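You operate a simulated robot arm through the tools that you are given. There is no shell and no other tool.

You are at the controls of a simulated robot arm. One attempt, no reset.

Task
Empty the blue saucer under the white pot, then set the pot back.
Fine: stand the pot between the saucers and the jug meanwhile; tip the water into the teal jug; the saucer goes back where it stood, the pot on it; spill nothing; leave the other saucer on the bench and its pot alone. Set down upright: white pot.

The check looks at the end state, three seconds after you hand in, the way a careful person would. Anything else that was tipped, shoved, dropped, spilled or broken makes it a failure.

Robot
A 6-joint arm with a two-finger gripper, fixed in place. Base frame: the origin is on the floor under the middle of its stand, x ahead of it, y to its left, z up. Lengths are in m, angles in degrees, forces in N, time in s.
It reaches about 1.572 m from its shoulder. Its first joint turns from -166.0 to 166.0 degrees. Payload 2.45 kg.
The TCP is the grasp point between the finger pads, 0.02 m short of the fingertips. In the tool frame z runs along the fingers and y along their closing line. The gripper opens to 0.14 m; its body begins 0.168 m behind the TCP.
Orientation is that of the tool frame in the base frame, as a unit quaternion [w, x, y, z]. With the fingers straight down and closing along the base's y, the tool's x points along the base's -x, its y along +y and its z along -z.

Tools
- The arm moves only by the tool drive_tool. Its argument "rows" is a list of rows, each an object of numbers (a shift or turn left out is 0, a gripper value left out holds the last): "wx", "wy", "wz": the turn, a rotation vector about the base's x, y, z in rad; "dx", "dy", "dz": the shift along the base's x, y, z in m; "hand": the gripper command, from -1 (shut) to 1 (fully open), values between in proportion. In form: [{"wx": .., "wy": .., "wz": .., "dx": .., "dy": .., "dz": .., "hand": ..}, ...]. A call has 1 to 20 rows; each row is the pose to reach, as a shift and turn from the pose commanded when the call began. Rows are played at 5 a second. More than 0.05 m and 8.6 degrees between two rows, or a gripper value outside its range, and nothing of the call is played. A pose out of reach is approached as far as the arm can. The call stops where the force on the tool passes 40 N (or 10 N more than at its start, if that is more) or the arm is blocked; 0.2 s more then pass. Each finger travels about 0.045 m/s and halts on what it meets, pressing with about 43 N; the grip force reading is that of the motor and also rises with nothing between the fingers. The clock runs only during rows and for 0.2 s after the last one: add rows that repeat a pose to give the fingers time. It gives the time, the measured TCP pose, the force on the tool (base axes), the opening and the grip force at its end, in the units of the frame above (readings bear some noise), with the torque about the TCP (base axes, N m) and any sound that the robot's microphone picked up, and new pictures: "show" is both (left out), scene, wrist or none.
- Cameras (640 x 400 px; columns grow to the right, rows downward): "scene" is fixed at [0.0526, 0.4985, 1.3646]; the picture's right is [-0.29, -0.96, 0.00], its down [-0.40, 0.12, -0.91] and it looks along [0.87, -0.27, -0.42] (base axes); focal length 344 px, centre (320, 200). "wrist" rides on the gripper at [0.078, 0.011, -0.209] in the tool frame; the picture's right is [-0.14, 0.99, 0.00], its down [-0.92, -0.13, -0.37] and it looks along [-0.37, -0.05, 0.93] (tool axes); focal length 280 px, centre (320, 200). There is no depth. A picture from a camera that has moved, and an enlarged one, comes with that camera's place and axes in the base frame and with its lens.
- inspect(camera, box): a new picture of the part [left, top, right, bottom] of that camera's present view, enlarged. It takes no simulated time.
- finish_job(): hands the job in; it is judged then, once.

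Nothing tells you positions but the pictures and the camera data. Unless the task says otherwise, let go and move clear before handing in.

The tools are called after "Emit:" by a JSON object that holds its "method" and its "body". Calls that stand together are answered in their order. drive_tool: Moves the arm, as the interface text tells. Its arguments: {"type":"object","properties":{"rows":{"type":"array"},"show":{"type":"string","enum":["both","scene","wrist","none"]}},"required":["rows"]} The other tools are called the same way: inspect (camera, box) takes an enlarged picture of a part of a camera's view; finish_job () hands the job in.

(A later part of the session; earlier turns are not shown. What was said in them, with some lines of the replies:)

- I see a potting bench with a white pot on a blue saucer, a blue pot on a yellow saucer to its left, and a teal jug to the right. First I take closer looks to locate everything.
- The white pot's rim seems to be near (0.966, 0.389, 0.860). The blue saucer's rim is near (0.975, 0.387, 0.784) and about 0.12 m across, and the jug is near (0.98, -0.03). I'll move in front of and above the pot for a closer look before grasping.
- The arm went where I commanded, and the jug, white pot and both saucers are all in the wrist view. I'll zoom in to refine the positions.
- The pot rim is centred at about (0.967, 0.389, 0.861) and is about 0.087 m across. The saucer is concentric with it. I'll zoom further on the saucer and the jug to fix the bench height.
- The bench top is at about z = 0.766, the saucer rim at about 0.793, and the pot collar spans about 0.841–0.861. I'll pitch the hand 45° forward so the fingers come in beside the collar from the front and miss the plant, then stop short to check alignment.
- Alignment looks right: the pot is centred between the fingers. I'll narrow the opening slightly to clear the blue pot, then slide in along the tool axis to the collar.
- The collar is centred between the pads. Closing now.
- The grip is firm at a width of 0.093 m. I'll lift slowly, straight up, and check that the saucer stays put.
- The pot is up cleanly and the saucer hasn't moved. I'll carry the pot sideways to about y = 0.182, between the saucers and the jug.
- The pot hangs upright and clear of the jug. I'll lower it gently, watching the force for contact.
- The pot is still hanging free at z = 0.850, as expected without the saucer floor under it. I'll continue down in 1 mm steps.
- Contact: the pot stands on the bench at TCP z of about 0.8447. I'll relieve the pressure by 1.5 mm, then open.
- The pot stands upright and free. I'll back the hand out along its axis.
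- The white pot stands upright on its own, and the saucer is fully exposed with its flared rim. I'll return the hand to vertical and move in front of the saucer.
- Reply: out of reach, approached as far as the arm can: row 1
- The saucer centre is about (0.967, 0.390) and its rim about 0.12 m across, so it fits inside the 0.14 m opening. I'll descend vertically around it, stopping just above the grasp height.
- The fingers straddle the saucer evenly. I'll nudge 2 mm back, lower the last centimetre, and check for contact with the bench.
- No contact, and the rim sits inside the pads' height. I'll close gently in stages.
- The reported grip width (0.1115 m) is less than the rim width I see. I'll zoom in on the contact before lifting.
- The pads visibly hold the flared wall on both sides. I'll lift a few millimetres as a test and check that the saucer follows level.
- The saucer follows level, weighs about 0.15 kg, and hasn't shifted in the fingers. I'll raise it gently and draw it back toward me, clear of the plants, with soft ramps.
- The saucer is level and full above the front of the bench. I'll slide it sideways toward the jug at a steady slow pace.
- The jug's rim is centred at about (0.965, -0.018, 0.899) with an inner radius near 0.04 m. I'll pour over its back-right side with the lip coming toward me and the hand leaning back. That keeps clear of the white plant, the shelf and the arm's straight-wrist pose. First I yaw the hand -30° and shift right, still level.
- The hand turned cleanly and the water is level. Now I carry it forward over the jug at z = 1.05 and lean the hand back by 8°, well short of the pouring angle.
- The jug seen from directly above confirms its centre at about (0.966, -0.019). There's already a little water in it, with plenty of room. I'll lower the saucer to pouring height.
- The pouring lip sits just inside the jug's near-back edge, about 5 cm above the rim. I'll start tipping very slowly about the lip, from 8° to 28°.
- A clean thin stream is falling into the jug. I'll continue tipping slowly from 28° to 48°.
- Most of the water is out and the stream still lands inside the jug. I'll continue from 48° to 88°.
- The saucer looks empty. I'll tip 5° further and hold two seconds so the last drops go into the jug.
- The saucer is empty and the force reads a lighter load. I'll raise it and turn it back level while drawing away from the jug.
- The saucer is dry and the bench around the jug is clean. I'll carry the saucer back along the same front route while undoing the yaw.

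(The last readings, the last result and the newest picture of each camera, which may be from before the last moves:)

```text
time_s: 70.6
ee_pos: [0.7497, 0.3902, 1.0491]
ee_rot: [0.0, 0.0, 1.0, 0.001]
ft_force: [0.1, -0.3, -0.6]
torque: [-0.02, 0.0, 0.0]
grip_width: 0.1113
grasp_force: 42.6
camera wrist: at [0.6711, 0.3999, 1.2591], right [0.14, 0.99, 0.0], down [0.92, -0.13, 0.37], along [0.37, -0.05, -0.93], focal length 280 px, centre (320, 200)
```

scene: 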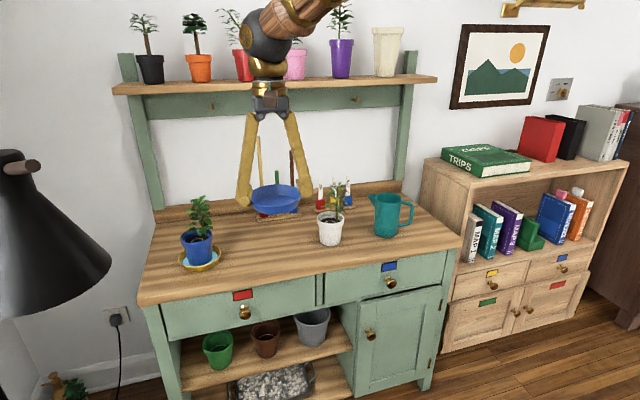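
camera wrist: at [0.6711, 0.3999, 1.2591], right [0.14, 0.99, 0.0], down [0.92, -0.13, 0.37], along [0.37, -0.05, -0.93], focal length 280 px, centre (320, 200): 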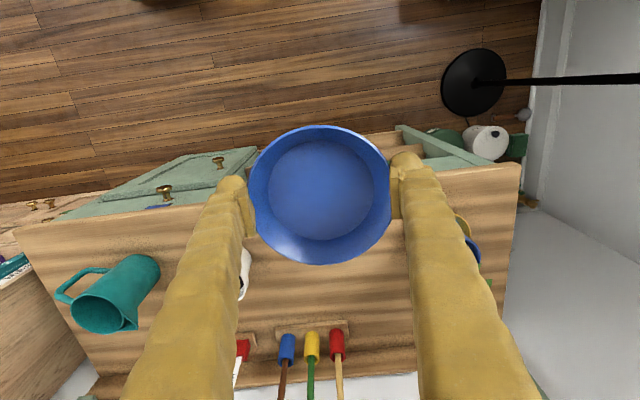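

The saucer is back in front of its spot. I'll retrace the lift in reverse down to 1 cm above the bench.

Emit:
{"method": "drive_tool", "body": {"rows": [{"dx": 0.002, "dz": -0.0014, "hand": -1}, {"dx": 0.008, "dz": -0.0064}, {"dx": 0.015, "dz": -0.0134}, {"dx": 0.025, "dz": -0.0234}, {"dx": 0.037, "dz": -0.0354}, {"dx": 0.051, "dz": -0.0494}, {"dx": 0.067, "dz": -0.0654}, {"dx": 0.085, "dz": -0.0814}, {"dx": 0.103, "dz": -0.0974}, {"dx": 0.121, "dz": -0.1134}, {"dx": 0.139, "dz": -0.1294}, {"dx": 0.157, "dz": -0.1454}, {"dx": 0.175, "dz": -0.1614}, {"dx": 0.191, "dz": -0.1774}, {"dx": 0.203, "dz": -0.1934}, {"dx": 0.211, "dz": -0.2094}, {"dx": 0.215, "dz": -0.2254}, {"dx": 0.215, "dz": -0.2374}, {"dx": 0.215, "dz": -0.2454}, {"dx": 0.215, "dz": -0.2494}], "show": "both"}}

Emit:
{"method": "inspect", "body": {"camera": "scene", "box": [242, 220, 294, 260]}}

```text
time_s: 74.8
ee_pos: [0.9662, 0.3895, 0.7991]
ee_rot: [-0.001, 0.0, 1.0, 0.001]
ft_force: [-0.3, 0.0, -0.9]
torque: [-0.01, -0.03, -0.01]
grip_width: 0.111
grasp_force: 42.9
camera wrist: at [0.8866, 0.4002, 1.0097], right [0.14, 0.99, 0.0], down [0.92, -0.13, 0.37], along [0.37, -0.05, -0.93], focal length 280 px, centre (320, 200)
```

scene: 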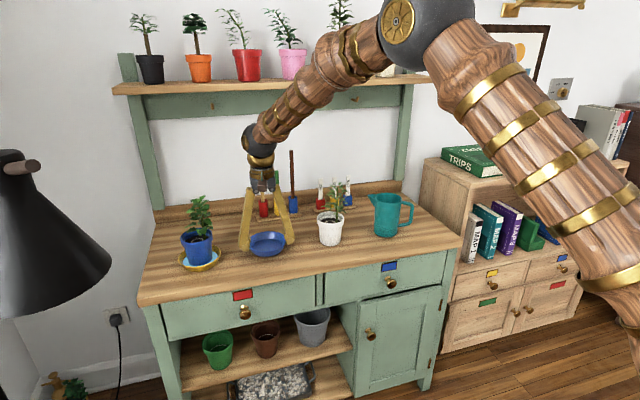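
wrist: 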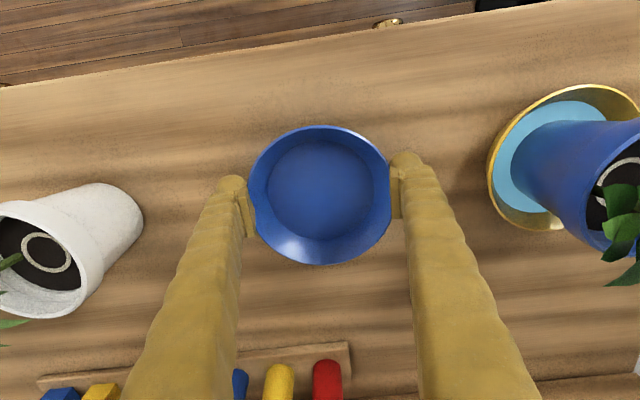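

```text
10.00 times, centred on (268, 240) of scene
camera zoom: at [0.0526, 0.4985, 1.3646], right [-0.29, -0.96, 0.0], down [-0.4, 0.12, -0.91], along [0.87, -0.27, -0.42], focal length 3436 px, centre (840, -200)
```

zoom: 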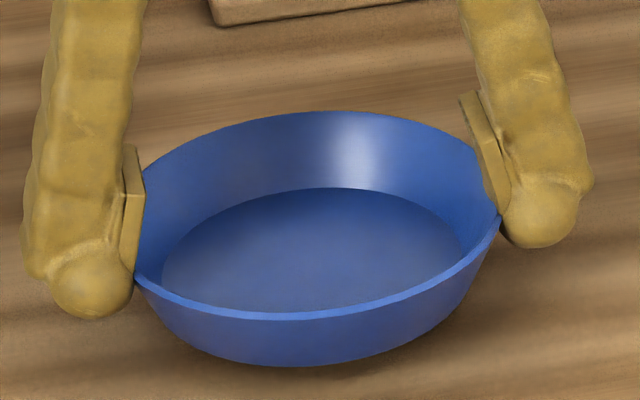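

The saucer is level and over its spot. I'll lower it in small steps until it touches.

Emit:
{"method": "drive_tool", "body": {"rows": [{"dz": -0.003, "hand": -1}, {"dz": -0.006}, {"dz": -0.008}, {"dz": -0.009}, {"dz": -0.01}, {"dz": -0.01}], "show": "none"}}

```text
time_s: 76.2
ee_pos: [0.9658, 0.3888, 0.7901]
ee_rot: [0.0, 0.001, 1.0, 0.001]
ft_force: [0.5, -0.4, -0.6]
torque: [0.01, -0.01, -0.02]
grip_width: 0.1114
grasp_force: 43.7
```

Emit:
{"method": "drive_tool", "body": {"rows": [{"dz": -0.0005, "hand": -1}, {"dz": -0.001}, {"dz": -0.001}], "show": "none"}}

```text
time_s: 77.0
ee_pos: [0.9663, 0.3905, 0.7881]
ee_rot: [0.0, 0.0, 1.0, 0.002]
ft_force: [-0.4, 0.3, -0.4]
torque: [0.04, 0.01, -0.01]
grip_width: 0.1112
grasp_force: 43.4
```

Emit:
{"method": "drive_tool", "body": {"rows": [{"dz": -0.0005, "hand": -1}, {"dz": -0.001}, {"dz": -0.001}], "show": "scene"}}

Emit:
{"method": "inspect", "body": {"camera": "scene", "box": [242, 225, 294, 260]}}

```text
time_s: 77.8
ee_pos: [0.9646, 0.3898, 0.7891]
ee_rot: [0.0, 0.0, 1.0, 0.001]
ft_force: [0.4, 0.6, -1.0]
torque: [0.03, 0.04, 0.05]
grip_width: 0.1111
grasp_force: 43.2
```

scene: 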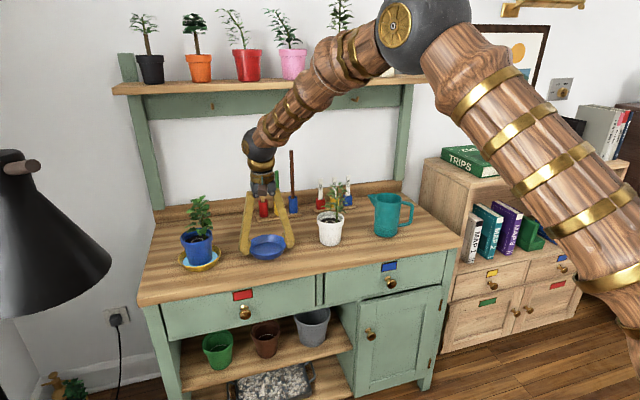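

```text
11.43 times, centred on (268, 242) of scene
camera zoom: at [0.0526, 0.4985, 1.3646], right [-0.29, -0.96, 0.0], down [-0.4, 0.12, -0.91], along [0.87, -0.27, -0.42], focal length 3927 px, centre (914, -286)
```

zoom: 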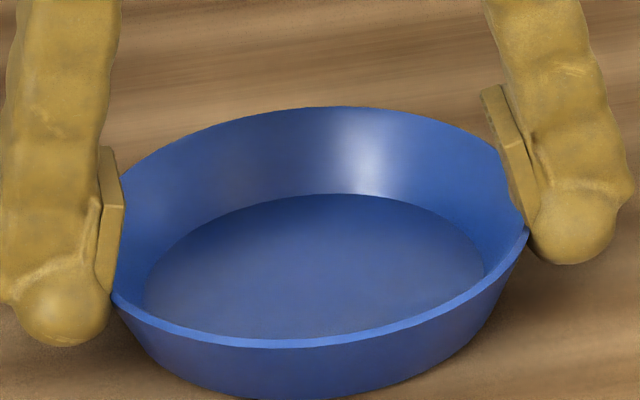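

Emit:
{"method": "drive_tool", "body": {"rows": [{"dz": -0.0005, "hand": -1}, {"dz": -0.001}, {"dz": -0.001}], "show": "none"}}

```text
time_s: 78.6
ee_pos: [0.9655, 0.3904, 0.7887]
ee_rot: [0.001, 0.0, 1.0, 0.001]
ft_force: [-2.7, -1.2, 5.7]
torque: [-0.23, 0.23, -0.03]
grip_width: 0.1112
grasp_force: 43.2
```

Touchdown at about 6 N. I'll open the fingers gradually.

Emit:
{"method": "drive_tool", "body": {"rows": [{"dz": 0.0003, "hand": 0.5}, {"dz": 0.0003, "hand": 0.58}, {"dz": 0.0003, "hand": 0.62}, {"dz": 0.0003, "hand": 0.66}, {"dz": 0.0003, "hand": 0.7}, {"dz": 0.0003, "hand": 0.75}, {"dz": 0.0003, "hand": 0.8}, {"dz": 0.0003, "hand": 0.9}, {"dz": 0.0003, "hand": 1}, {"dz": 0.0003, "hand": 1}], "show": "both"}}

Emit:
{"method": "inspect", "body": {"camera": "scene", "box": [245, 230, 290, 265]}}

Emit:
{"method": "inspect", "body": {"camera": "wrist", "box": [200, 110, 440, 270]}}

```text
time_s: 80.8
ee_pos: [0.9654, 0.3895, 0.7886]
ee_rot: [0.0, 0.0, 1.0, 0.001]
ft_force: [-0.2, 0.2, 0.1]
torque: [-0.01, 0.0, 0.0]
grip_width: 0.1403
grasp_force: 0.0
camera wrist: at [0.8868, 0.4001, 0.9973], right [0.14, 0.99, 0.0], down [0.92, -0.13, 0.37], along [0.37, -0.05, -0.93], focal length 280 px, centre (320, 200)
```

scene: 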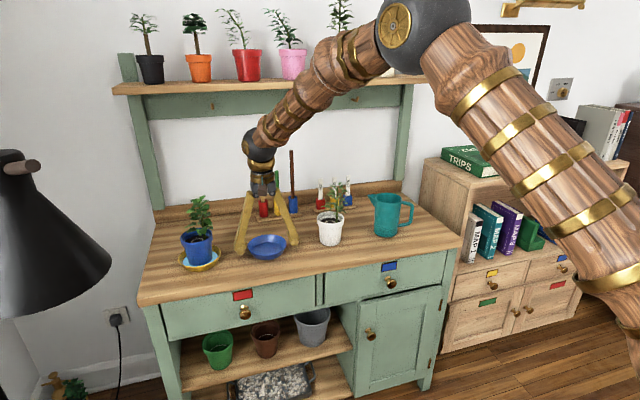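
wrist: 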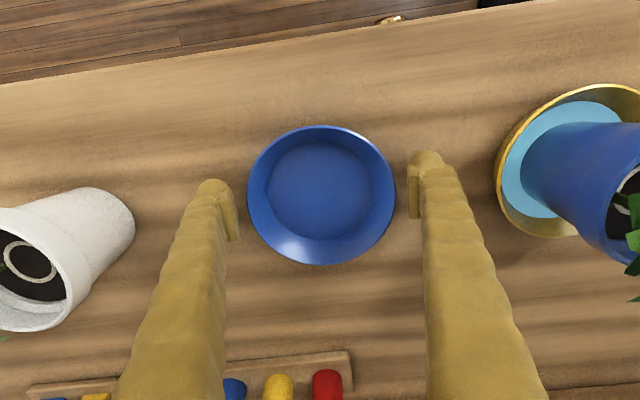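

```text
11.43 times, centred on (268, 248) of scene
camera zoom: at [0.0526, 0.4985, 1.3646], right [-0.29, -0.96, 0.0], down [-0.4, 0.12, -0.91], along [0.87, -0.27, -0.42], focal length 3927 px, centre (920, -343)
```

zoom: 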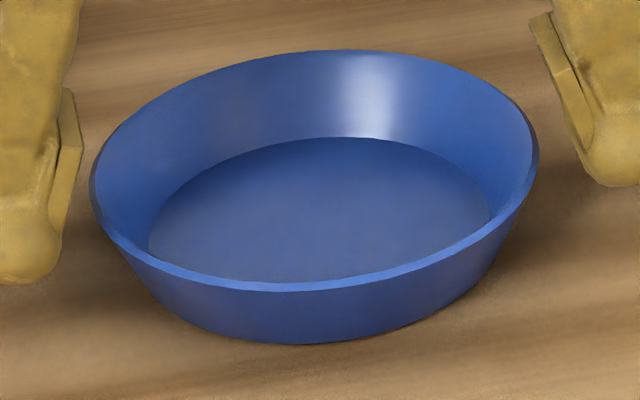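

```text
2.50 times, centred on (320, 190) of wrist
camera zoom: at [0.8868, 0.4001, 0.9973], right [0.14, 0.99, 0.0], down [0.92, -0.13, 0.37], along [0.37, -0.05, -0.93], focal length 701 px, centre (320, 225)
```

zoom: 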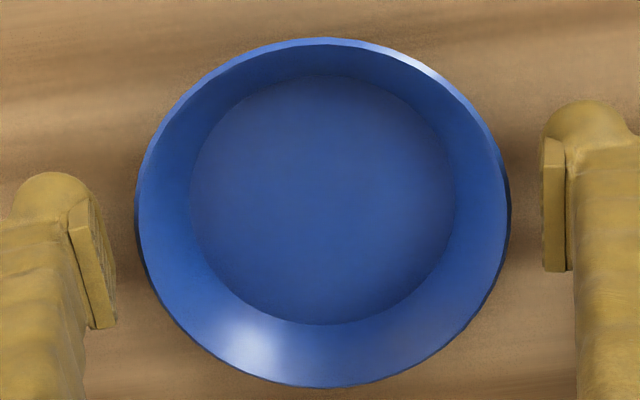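

The saucer's outline matches its original place to within a pixel, and it's empty. I'll raise the hand straight up out of the way.

Emit:
{"method": "drive_tool", "body": {"rows": [{"dz": 0.005, "hand": 1}, {"dz": 0.02}, {"dz": 0.04}, {"dz": 0.065}, {"dz": 0.09}, {"dz": 0.115}, {"dz": 0.128}, {"dz": 0.15, "dx": -0.02}, {"dz": 0.175, "dx": -0.045}, {"dz": 0.2, "dx": -0.08}, {"dz": 0.215, "dx": -0.11}, {"dz": 0.22, "dx": -0.13}, {"dz": 0.22, "dx": -0.13}], "show": "both"}}

```text
time_s: 83.6
ee_pos: [0.8349, 0.3891, 1.0088]
ee_rot: [-0.001, 0.0, 1.0, 0.0]
ft_force: [0.2, 0.6, -1.1]
torque: [0.0, 0.01, 0.02]
grip_width: 0.1401
grasp_force: 0.1
camera wrist: at [0.7561, 0.4002, 1.2177], right [0.14, 0.99, 0.0], down [0.92, -0.13, 0.37], along [0.37, -0.05, -0.93], focal length 280 px, centre (320, 200)
```

scene: 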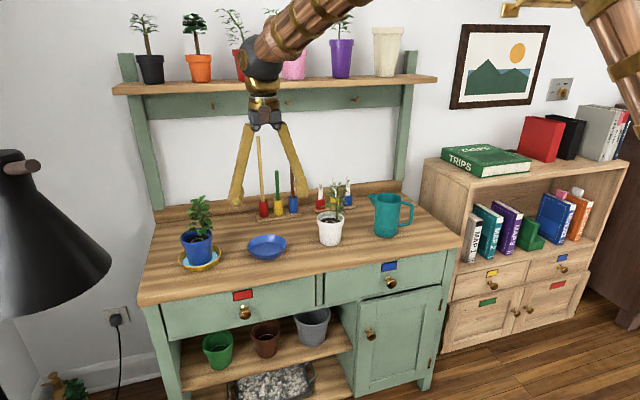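
wrist: 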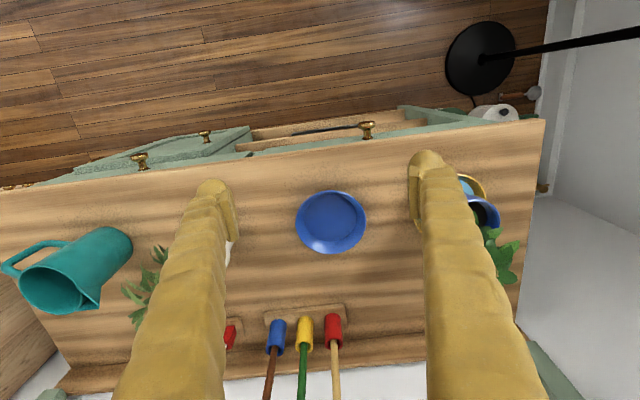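

Now I'll swing over in front of the white pot at 45° pitch, retracing my earlier retreat pose.

Emit:
{"method": "drive_tool", "body": {"rows": [{"wy": -0.09, "dy": -0.02, "dx": -0.01, "hand": 1}, {"wy": -0.18, "dy": -0.045, "dx": -0.015, "dz": 0.0}, {"wy": -0.28, "dy": -0.075, "dx": -0.015, "dz": 0.0}, {"wy": -0.38, "dy": -0.105, "dx": -0.015, "dz": -0.005}, {"wy": -0.48, "dy": -0.135, "dx": -0.015, "dz": -0.01}, {"wy": -0.58, "dy": -0.16, "dx": -0.01, "dz": -0.015}, {"wy": -0.68, "dy": -0.185, "dx": -0.005, "dz": -0.025, "hand": 0.7}, {"wy": -0.785, "dy": -0.208, "dx": 0.002, "dz": -0.0323, "hand": 0.7}, {"wy": -0.785, "dy": -0.208, "dx": 0.002, "dz": -0.0323, "hand": 0.7}, {"wy": -0.785, "dy": -0.208, "dx": 0.002, "dz": -0.0323, "hand": 0.7}], "show": "both"}}

```text
time_s: 85.8
ee_pos: [0.8374, 0.1823, 0.9755]
ee_rot: [0.383, -0.001, 0.924, 0.001]
ft_force: [0.6, 0.5, -0.4]
torque: [-0.02, -0.02, -0.01]
grip_width: 0.1193
grasp_force: 0.2
out of reach, approached as far as the arm can: row 8
camera wrist: at [0.6333, 0.1924, 1.0692], right [0.1, 0.99, 0.1], down [0.39, -0.13, 0.91], along [0.92, -0.05, -0.4], focal length 280 px, centre (320, 200)
```

scene: 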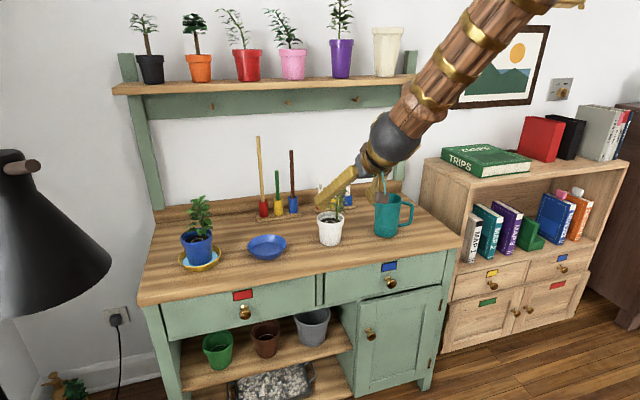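
wrist: 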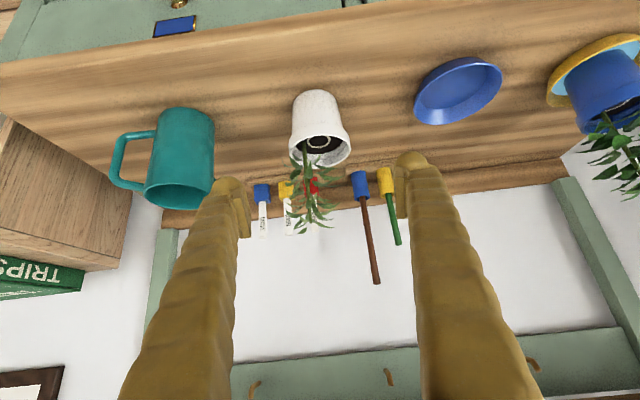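

The pose is the same as when I retreated. I'll slide in along the tool axis to the pot collar.

Emit:
{"method": "drive_tool", "body": {"rows": [{"dx": 0.02, "dz": -0.02, "hand": 0.7}, {"dx": 0.04, "dz": -0.04}, {"dx": 0.06, "dz": -0.06}, {"dx": 0.08, "dz": -0.08}, {"dx": 0.1, "dz": -0.1}, {"dx": 0.115, "dz": -0.115}, {"dx": 0.125, "dz": -0.125}, {"dx": 0.13, "dz": -0.13}, {"dx": 0.13, "dz": -0.13}], "show": "both"}}

```text
time_s: 87.8
ee_pos: [0.9667, 0.1816, 0.846]
ee_rot: [0.382, 0.0, 0.924, 0.0]
ft_force: [0.2, -0.2, -0.9]
torque: [0.03, -0.01, 0.01]
grip_width: 0.119
grasp_force: 0.0
camera wrist: at [0.7636, 0.1924, 0.9387], right [0.1, 0.99, 0.1], down [0.39, -0.13, 0.91], along [0.92, -0.05, -0.4], focal length 280 px, centre (320, 200)
```

scene: 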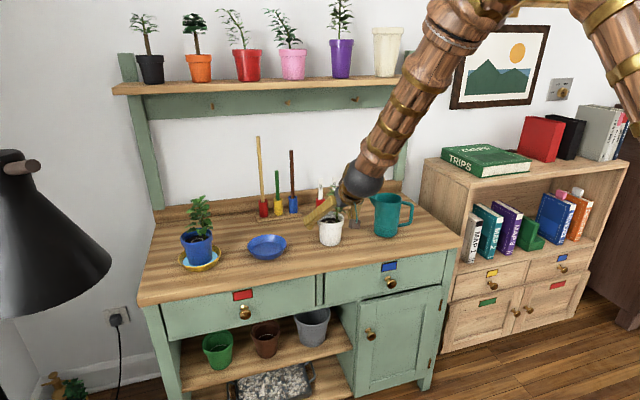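
wrist: 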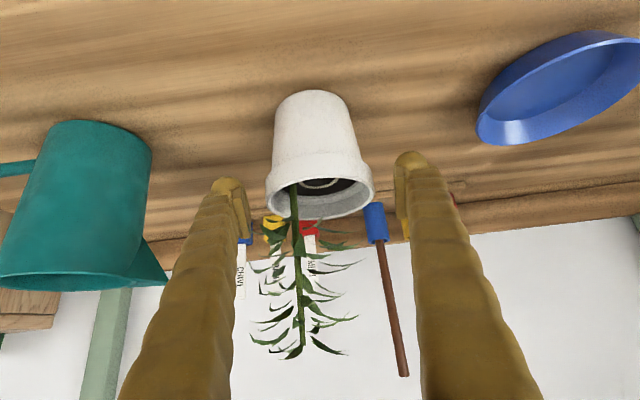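

The pot is in exactly the same relation to the hand as at release. Closing on the collar.

Emit:
{"method": "drive_tool", "body": {"rows": [{"hand": 0.5}, {"hand": 0.4}, {"hand": 0.34}, {"hand": 0.3}, {"hand": 0.2}, {"hand": -0.2}, {"hand": -1}, {"hand": -1}, {"hand": -1}], "show": "wrist"}}

```text
time_s: 89.8
ee_pos: [0.9672, 0.1815, 0.8452]
ee_rot: [0.383, 0.0, 0.924, 0.0]
ft_force: [0.2, -2.4, 1.7]
torque: [-0.02, 0.03, -0.01]
grip_width: 0.0927
grasp_force: 43.8
camera wrist: at [0.7634, 0.1924, 0.9387], right [0.1, 0.99, 0.1], down [0.39, -0.13, 0.91], along [0.92, -0.05, -0.4], focal length 280 px, centre (320, 200)
```

wrist: 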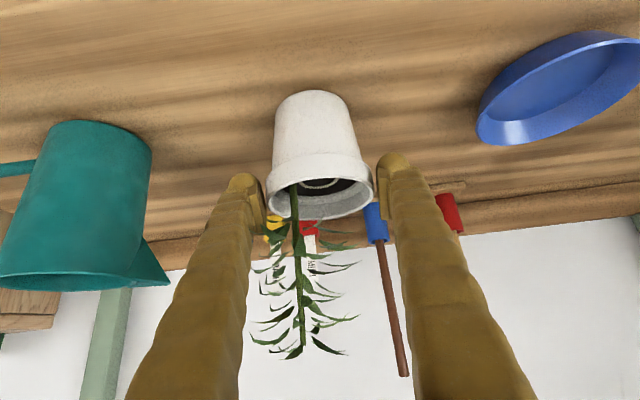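

The same 0.0927 m grip as before. I'll lift the pot to the earlier travel height.

Emit:
{"method": "drive_tool", "body": {"rows": [{"dz": 0.005, "hand": -1}, {"dz": 0.013}, {"dz": 0.023}, {"dz": 0.034}, {"dz": 0.045}, {"dz": 0.053}, {"dz": 0.058}, {"dz": 0.0585}, {"dz": 0.0585}], "show": "both"}}

Emit:
{"method": "inspect", "body": {"camera": "scene", "box": [240, 180, 420, 270]}}

```text
time_s: 91.8
ee_pos: [0.9672, 0.1826, 0.9038]
ee_rot: [0.383, 0.0, 0.924, -0.001]
ft_force: [-0.8, 0.0, -3.4]
torque: [0.01, 0.01, 0.02]
grip_width: 0.0927
grasp_force: 42.9
camera wrist: at [0.7637, 0.1926, 0.9971], right [0.1, 0.99, 0.1], down [0.39, -0.13, 0.91], along [0.92, -0.05, -0.4], focal length 280 px, centre (320, 200)
```

scene: 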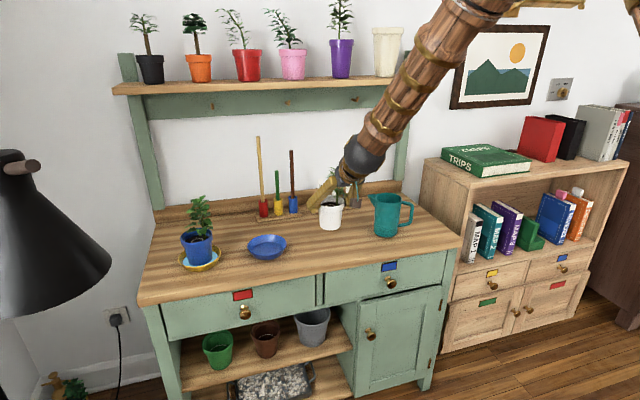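
wrist: 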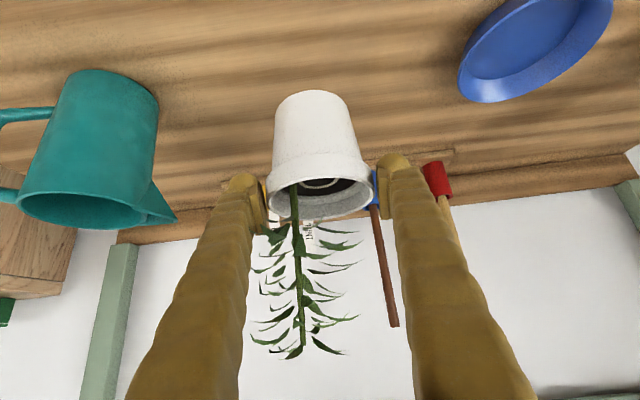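

```text
3.56 times, centred on (330, 225) of scene
camera zoom: at [0.0526, 0.4985, 1.3646], right [-0.29, -0.96, 0.0], down [-0.4, 0.12, -0.91], along [0.87, -0.27, -0.42], focal length 1222 px, centre (284, 111)
```

zoom: 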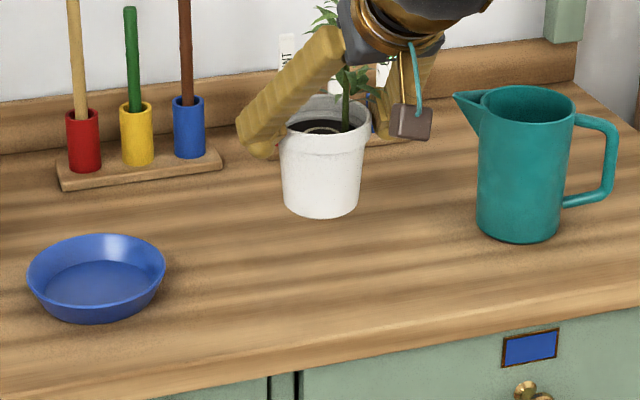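

The pot is held upright. I'll carry it back over the saucer.

Emit:
{"method": "drive_tool", "body": {"rows": [{"dy": 0.008, "hand": -1}, {"dy": 0.025}, {"dy": 0.045}, {"dy": 0.068}, {"dy": 0.091}, {"dy": 0.114}, {"dy": 0.137}, {"dy": 0.16}, {"dy": 0.182}, {"dy": 0.199}, {"dy": 0.207}, {"dy": 0.207}], "show": "both"}}

Emit:
{"method": "inspect", "body": {"camera": "scene", "box": [220, 180, 320, 270]}}

Emit:
{"method": "inspect", "body": {"camera": "wrist", "box": [220, 10, 420, 230]}}

```text
time_s: 94.4
ee_pos: [0.9667, 0.389, 0.9028]
ee_rot: [0.383, -0.001, 0.924, 0.0]
ft_force: [0.6, 0.2, -3.3]
torque: [0.06, 0.02, 0.0]
grip_width: 0.0927
grasp_force: 42.8
camera wrist: at [0.7635, 0.3991, 0.9976], right [0.1, 0.99, 0.1], down [0.39, -0.13, 0.91], along [0.92, -0.05, -0.4], focal length 280 px, centre (320, 200)
```

scene: 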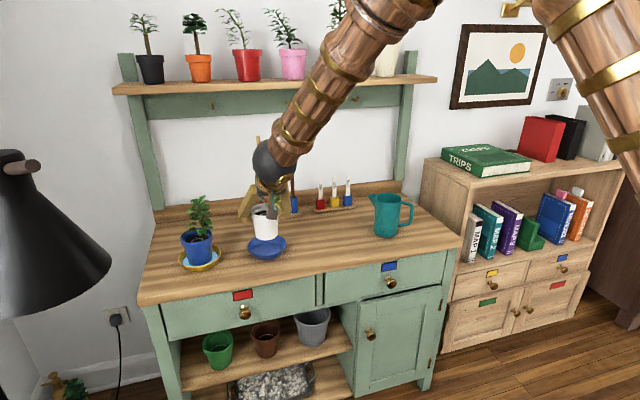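
wrist: 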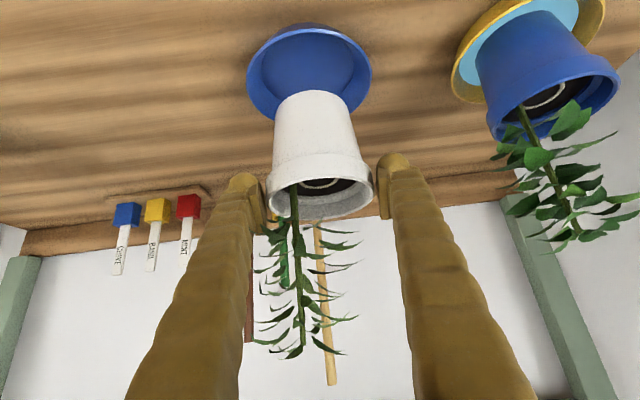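

```text
4.44 times, centred on (270, 225) of scene
camera zoom: at [0.0526, 0.4985, 1.3646], right [-0.29, -0.96, 0.0], down [-0.4, 0.12, -0.91], along [0.87, -0.27, -0.42], focal length 1527 px, centre (542, 89)
```

zoom: 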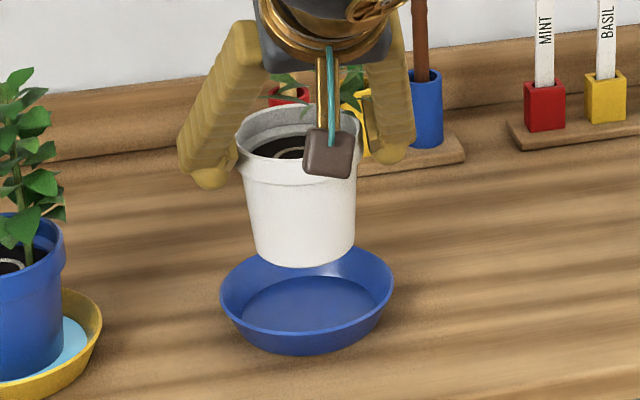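

```text
1.82 times, centred on (320, 120) of wrist
camera zoom: at [0.7635, 0.3991, 0.9976], right [0.1, 0.99, 0.1], down [0.39, -0.13, 0.91], along [0.92, -0.05, -0.4], focal length 510 px, centre (320, 346)
```

zoom: 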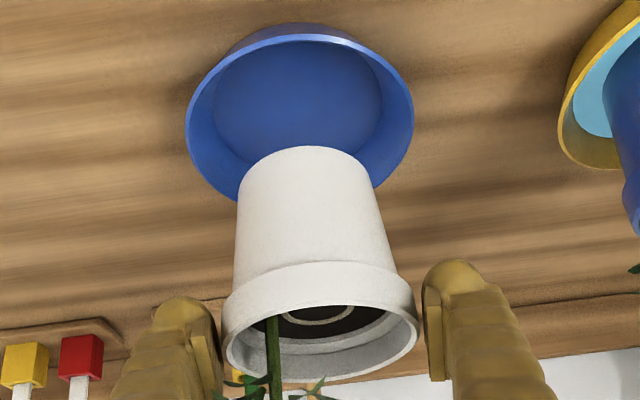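

The saucer and pot line up just as when I first lifted it. Lowering slowly.

Emit:
{"method": "drive_tool", "body": {"rows": [{"dz": -0.005, "hand": -1}, {"dz": -0.013}, {"dz": -0.022}, {"dz": -0.031}, {"dz": -0.039}, {"dz": -0.045}, {"dz": -0.049}, {"dz": -0.051}, {"dz": -0.0515}, {"dz": -0.0515}], "show": "both"}}

Emit:
{"method": "inspect", "body": {"camera": "scene", "box": [235, 190, 305, 270]}}

```text
time_s: 96.6
ee_pos: [0.9659, 0.3896, 0.8515]
ee_rot: [0.383, -0.001, 0.924, 0.001]
ft_force: [-1.0, 0.2, -2.9]
torque: [-0.02, 0.0, -0.02]
grip_width: 0.0924
grasp_force: 43.3
camera wrist: at [0.7633, 0.3997, 0.9456], right [0.1, 0.99, 0.1], down [0.39, -0.13, 0.91], along [0.92, -0.05, -0.4], focal length 280 px, centre (320, 200)
```

scene: 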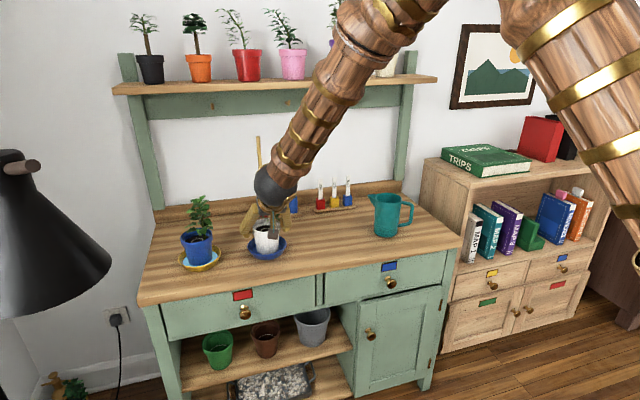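
wrist: 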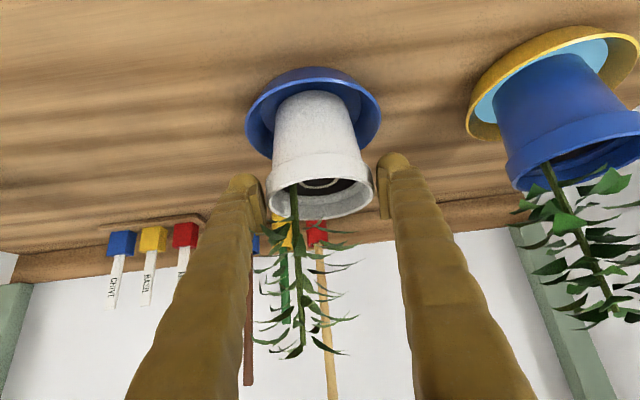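

```text
5.00 times, centred on (270, 230) of scene
camera zoom: at [0.0526, 0.4985, 1.3646], right [-0.29, -0.96, 0.0], down [-0.4, 0.12, -0.91], along [0.87, -0.27, -0.42], focal length 1718 px, centre (570, 50)
```

zoom: 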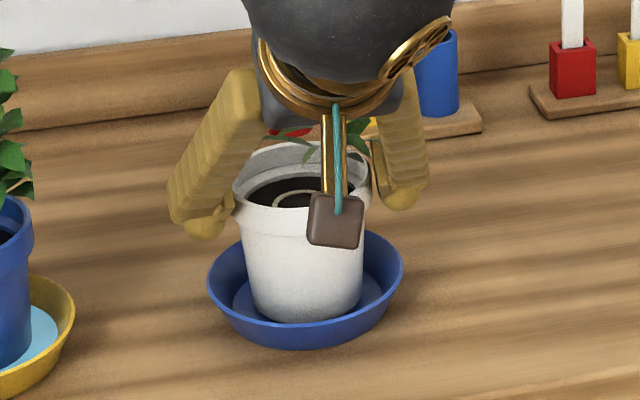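

The pot is inside the saucer, nearly down. I'll finish with sub-millimetre steps.

Emit:
{"method": "drive_tool", "body": {"rows": [{"dz": -0.0007, "hand": -1}, {"dz": -0.0015}, {"dz": -0.0015}], "show": "none"}}

```text
time_s: 97.4
ee_pos: [0.9666, 0.3893, 0.8517]
ee_rot: [0.384, 0.0, 0.923, 0.0]
ft_force: [-2.0, 1.4, 7.3]
torque: [0.06, 0.15, 0.0]
grip_width: 0.0926
grasp_force: 43.7
```

Contact: the pot is seated in the saucer. I'll ease off slightly and open gradually.

Emit:
{"method": "drive_tool", "body": {"rows": [{"dz": 0.0007, "hand": -1}, {"dz": 0.0008, "hand": 0.2}, {"dz": 0.0008, "hand": 0.3}, {"dz": 0.0008, "hand": 0.36}, {"dz": 0.0008, "hand": 0.42}, {"dz": 0.0008, "hand": 0.5}, {"dz": 0.0008, "hand": 0.6}, {"dz": 0.0008, "hand": 0.7}, {"dz": 0.0008, "hand": 0.7}, {"dz": 0.0008, "hand": 0.7}], "show": "both"}}

Emit:
{"method": "inspect", "body": {"camera": "scene", "box": [235, 190, 305, 270]}}

```text
time_s: 99.6
ee_pos: [0.9684, 0.389, 0.8519]
ee_rot: [0.383, -0.001, 0.924, 0.0]
ft_force: [0.1, 0.8, 0.7]
torque: [0.01, 0.02, 0.0]
grip_width: 0.1188
grasp_force: 0.1
camera wrist: at [0.7635, 0.3994, 0.9449], right [0.1, 0.99, 0.1], down [0.39, -0.13, 0.91], along [0.92, -0.05, -0.4], focal length 280 px, centre (320, 200)
```

scene: 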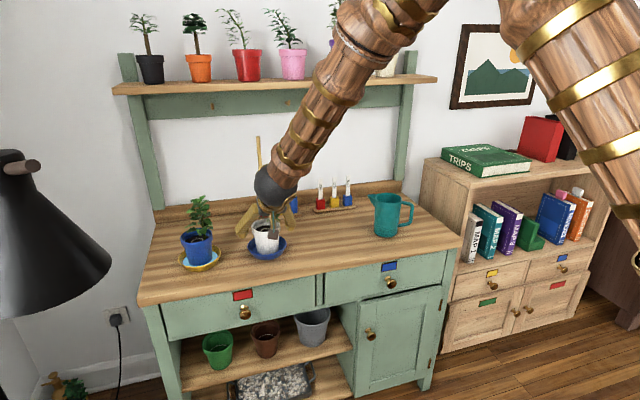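
wrist: 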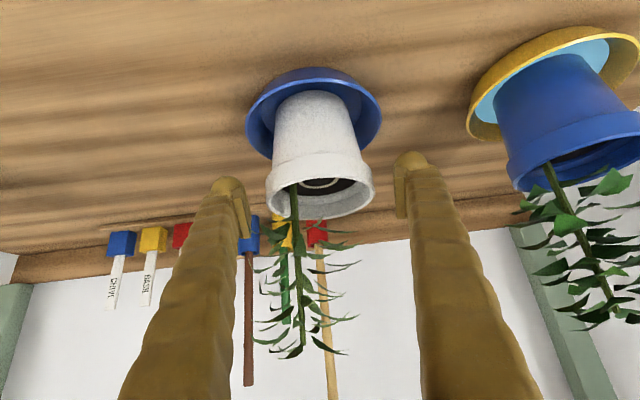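

```text
5.00 times, centred on (270, 230) of scene
camera zoom: at [0.0526, 0.4985, 1.3646], right [-0.29, -0.96, 0.0], down [-0.4, 0.12, -0.91], along [0.87, -0.27, -0.42], focal length 1718 px, centre (570, 50)
```

zoom: 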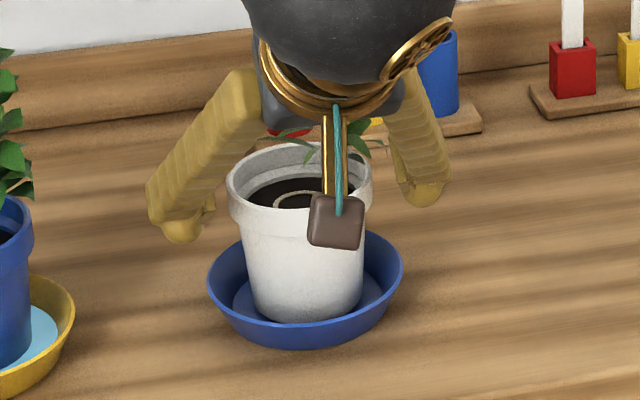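

Released and standing free. I'll back the hand out along its axis and then move well clear.

Emit:
{"method": "drive_tool", "body": {"rows": [{"dx": -0.008, "dz": 0.008, "hand": 0.7}, {"dx": -0.025, "dz": 0.025}, {"dx": -0.05, "dz": 0.05}, {"dx": -0.075, "dz": 0.075}, {"dx": -0.1, "dz": 0.1}, {"dx": -0.13, "dz": 0.13}, {"dx": -0.155, "dz": 0.155}, {"dx": -0.185, "dz": 0.175}, {"dx": -0.215, "dz": 0.195}, {"dx": -0.24, "dz": 0.21}, {"dx": -0.26, "dz": 0.22}, {"dx": -0.26, "dz": 0.22}], "show": "both"}}

Emit:
{"method": "inspect", "body": {"camera": "scene", "box": [160, 150, 440, 290]}}

Emit:
{"method": "inspect", "body": {"camera": "scene", "box": [235, 190, 305, 270]}}

```text
time_s: 102.2
ee_pos: [0.7074, 0.3888, 1.0714]
ee_rot: [0.383, 0.0, 0.924, 0.0]
ft_force: [-0.2, 0.4, -0.3]
torque: [-0.02, -0.02, 0.03]
grip_width: 0.1189
grasp_force: 0.0
camera wrist: at [0.5036, 0.3994, 1.1655], right [0.1, 0.99, 0.1], down [0.39, -0.13, 0.91], along [0.92, -0.05, -0.4], focal length 280 px, centre (320, 200)
```

scene: 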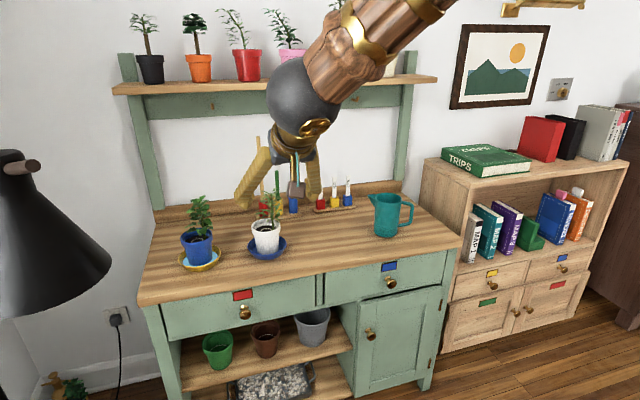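
wrist: 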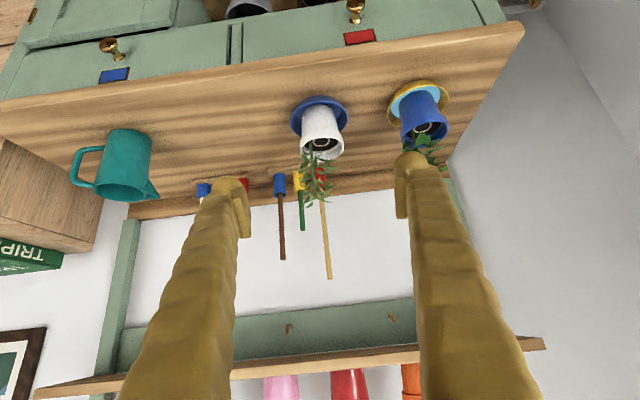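

```text
2.29 times, centred on (300, 220) of scene
camera zoom: at [0.0526, 0.4985, 1.3646], right [-0.29, -0.96, 0.0], down [-0.4, 0.12, -0.91], along [0.87, -0.27, -0.42], focal length 785 px, centre (366, 154)
```

zoom: 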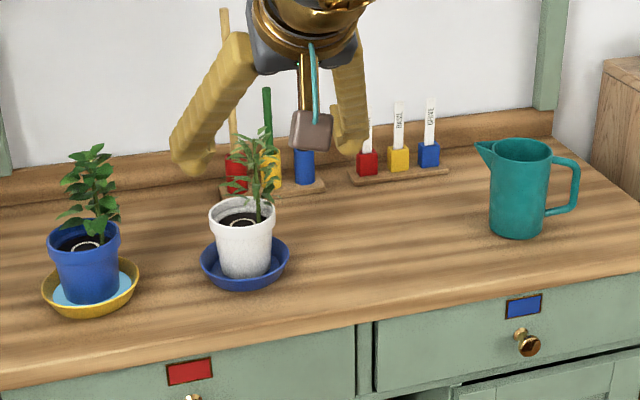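

```text
5.00 times, centred on (270, 230) of scene
camera zoom: at [0.0526, 0.4985, 1.3646], right [-0.29, -0.96, 0.0], down [-0.4, 0.12, -0.91], along [0.87, -0.27, -0.42], focal length 1718 px, centre (570, 50)
```

zoom: 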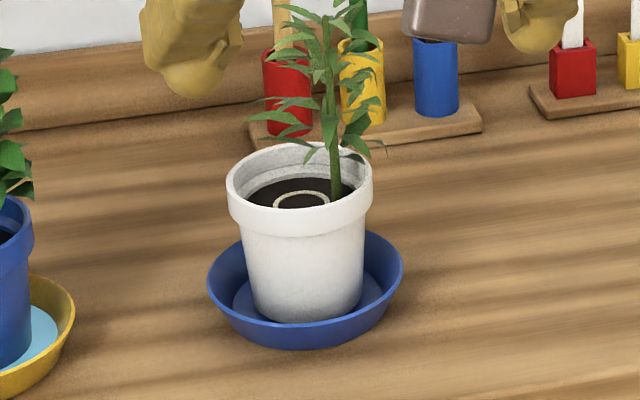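

The white pot stands upright in its emptied blue saucer, both within a pixel or two of where they started. The water is in the jug, the bench is dry, the other pot and saucer are untouched, and the hand is clear, so I'm handing in.

Emit:
{"method": "finish_job", "body": {}}

```text
The job is handed in.
```

The blue saucer is empty and back where it stood, with the white pot upright on it. I handed the job in; the check's result hasn't come back.

- **Pot:** it stood between the saucers and the jug while I poured. It is now back within a pixel or two of where it started in the scene picture.
- **Water:** it went into the teal jug as a thin stream that landed inside the rim. I held the saucer tipped for about two seconds at the end, and it looked dry when I turned it level.
- **Rest of the bench:** I saw no spills in the pictures. The blue pot and its yellow saucer were not touched, and the jug was not moved.
- **Hand:** it let go of the pot and moved clear before I handed in.
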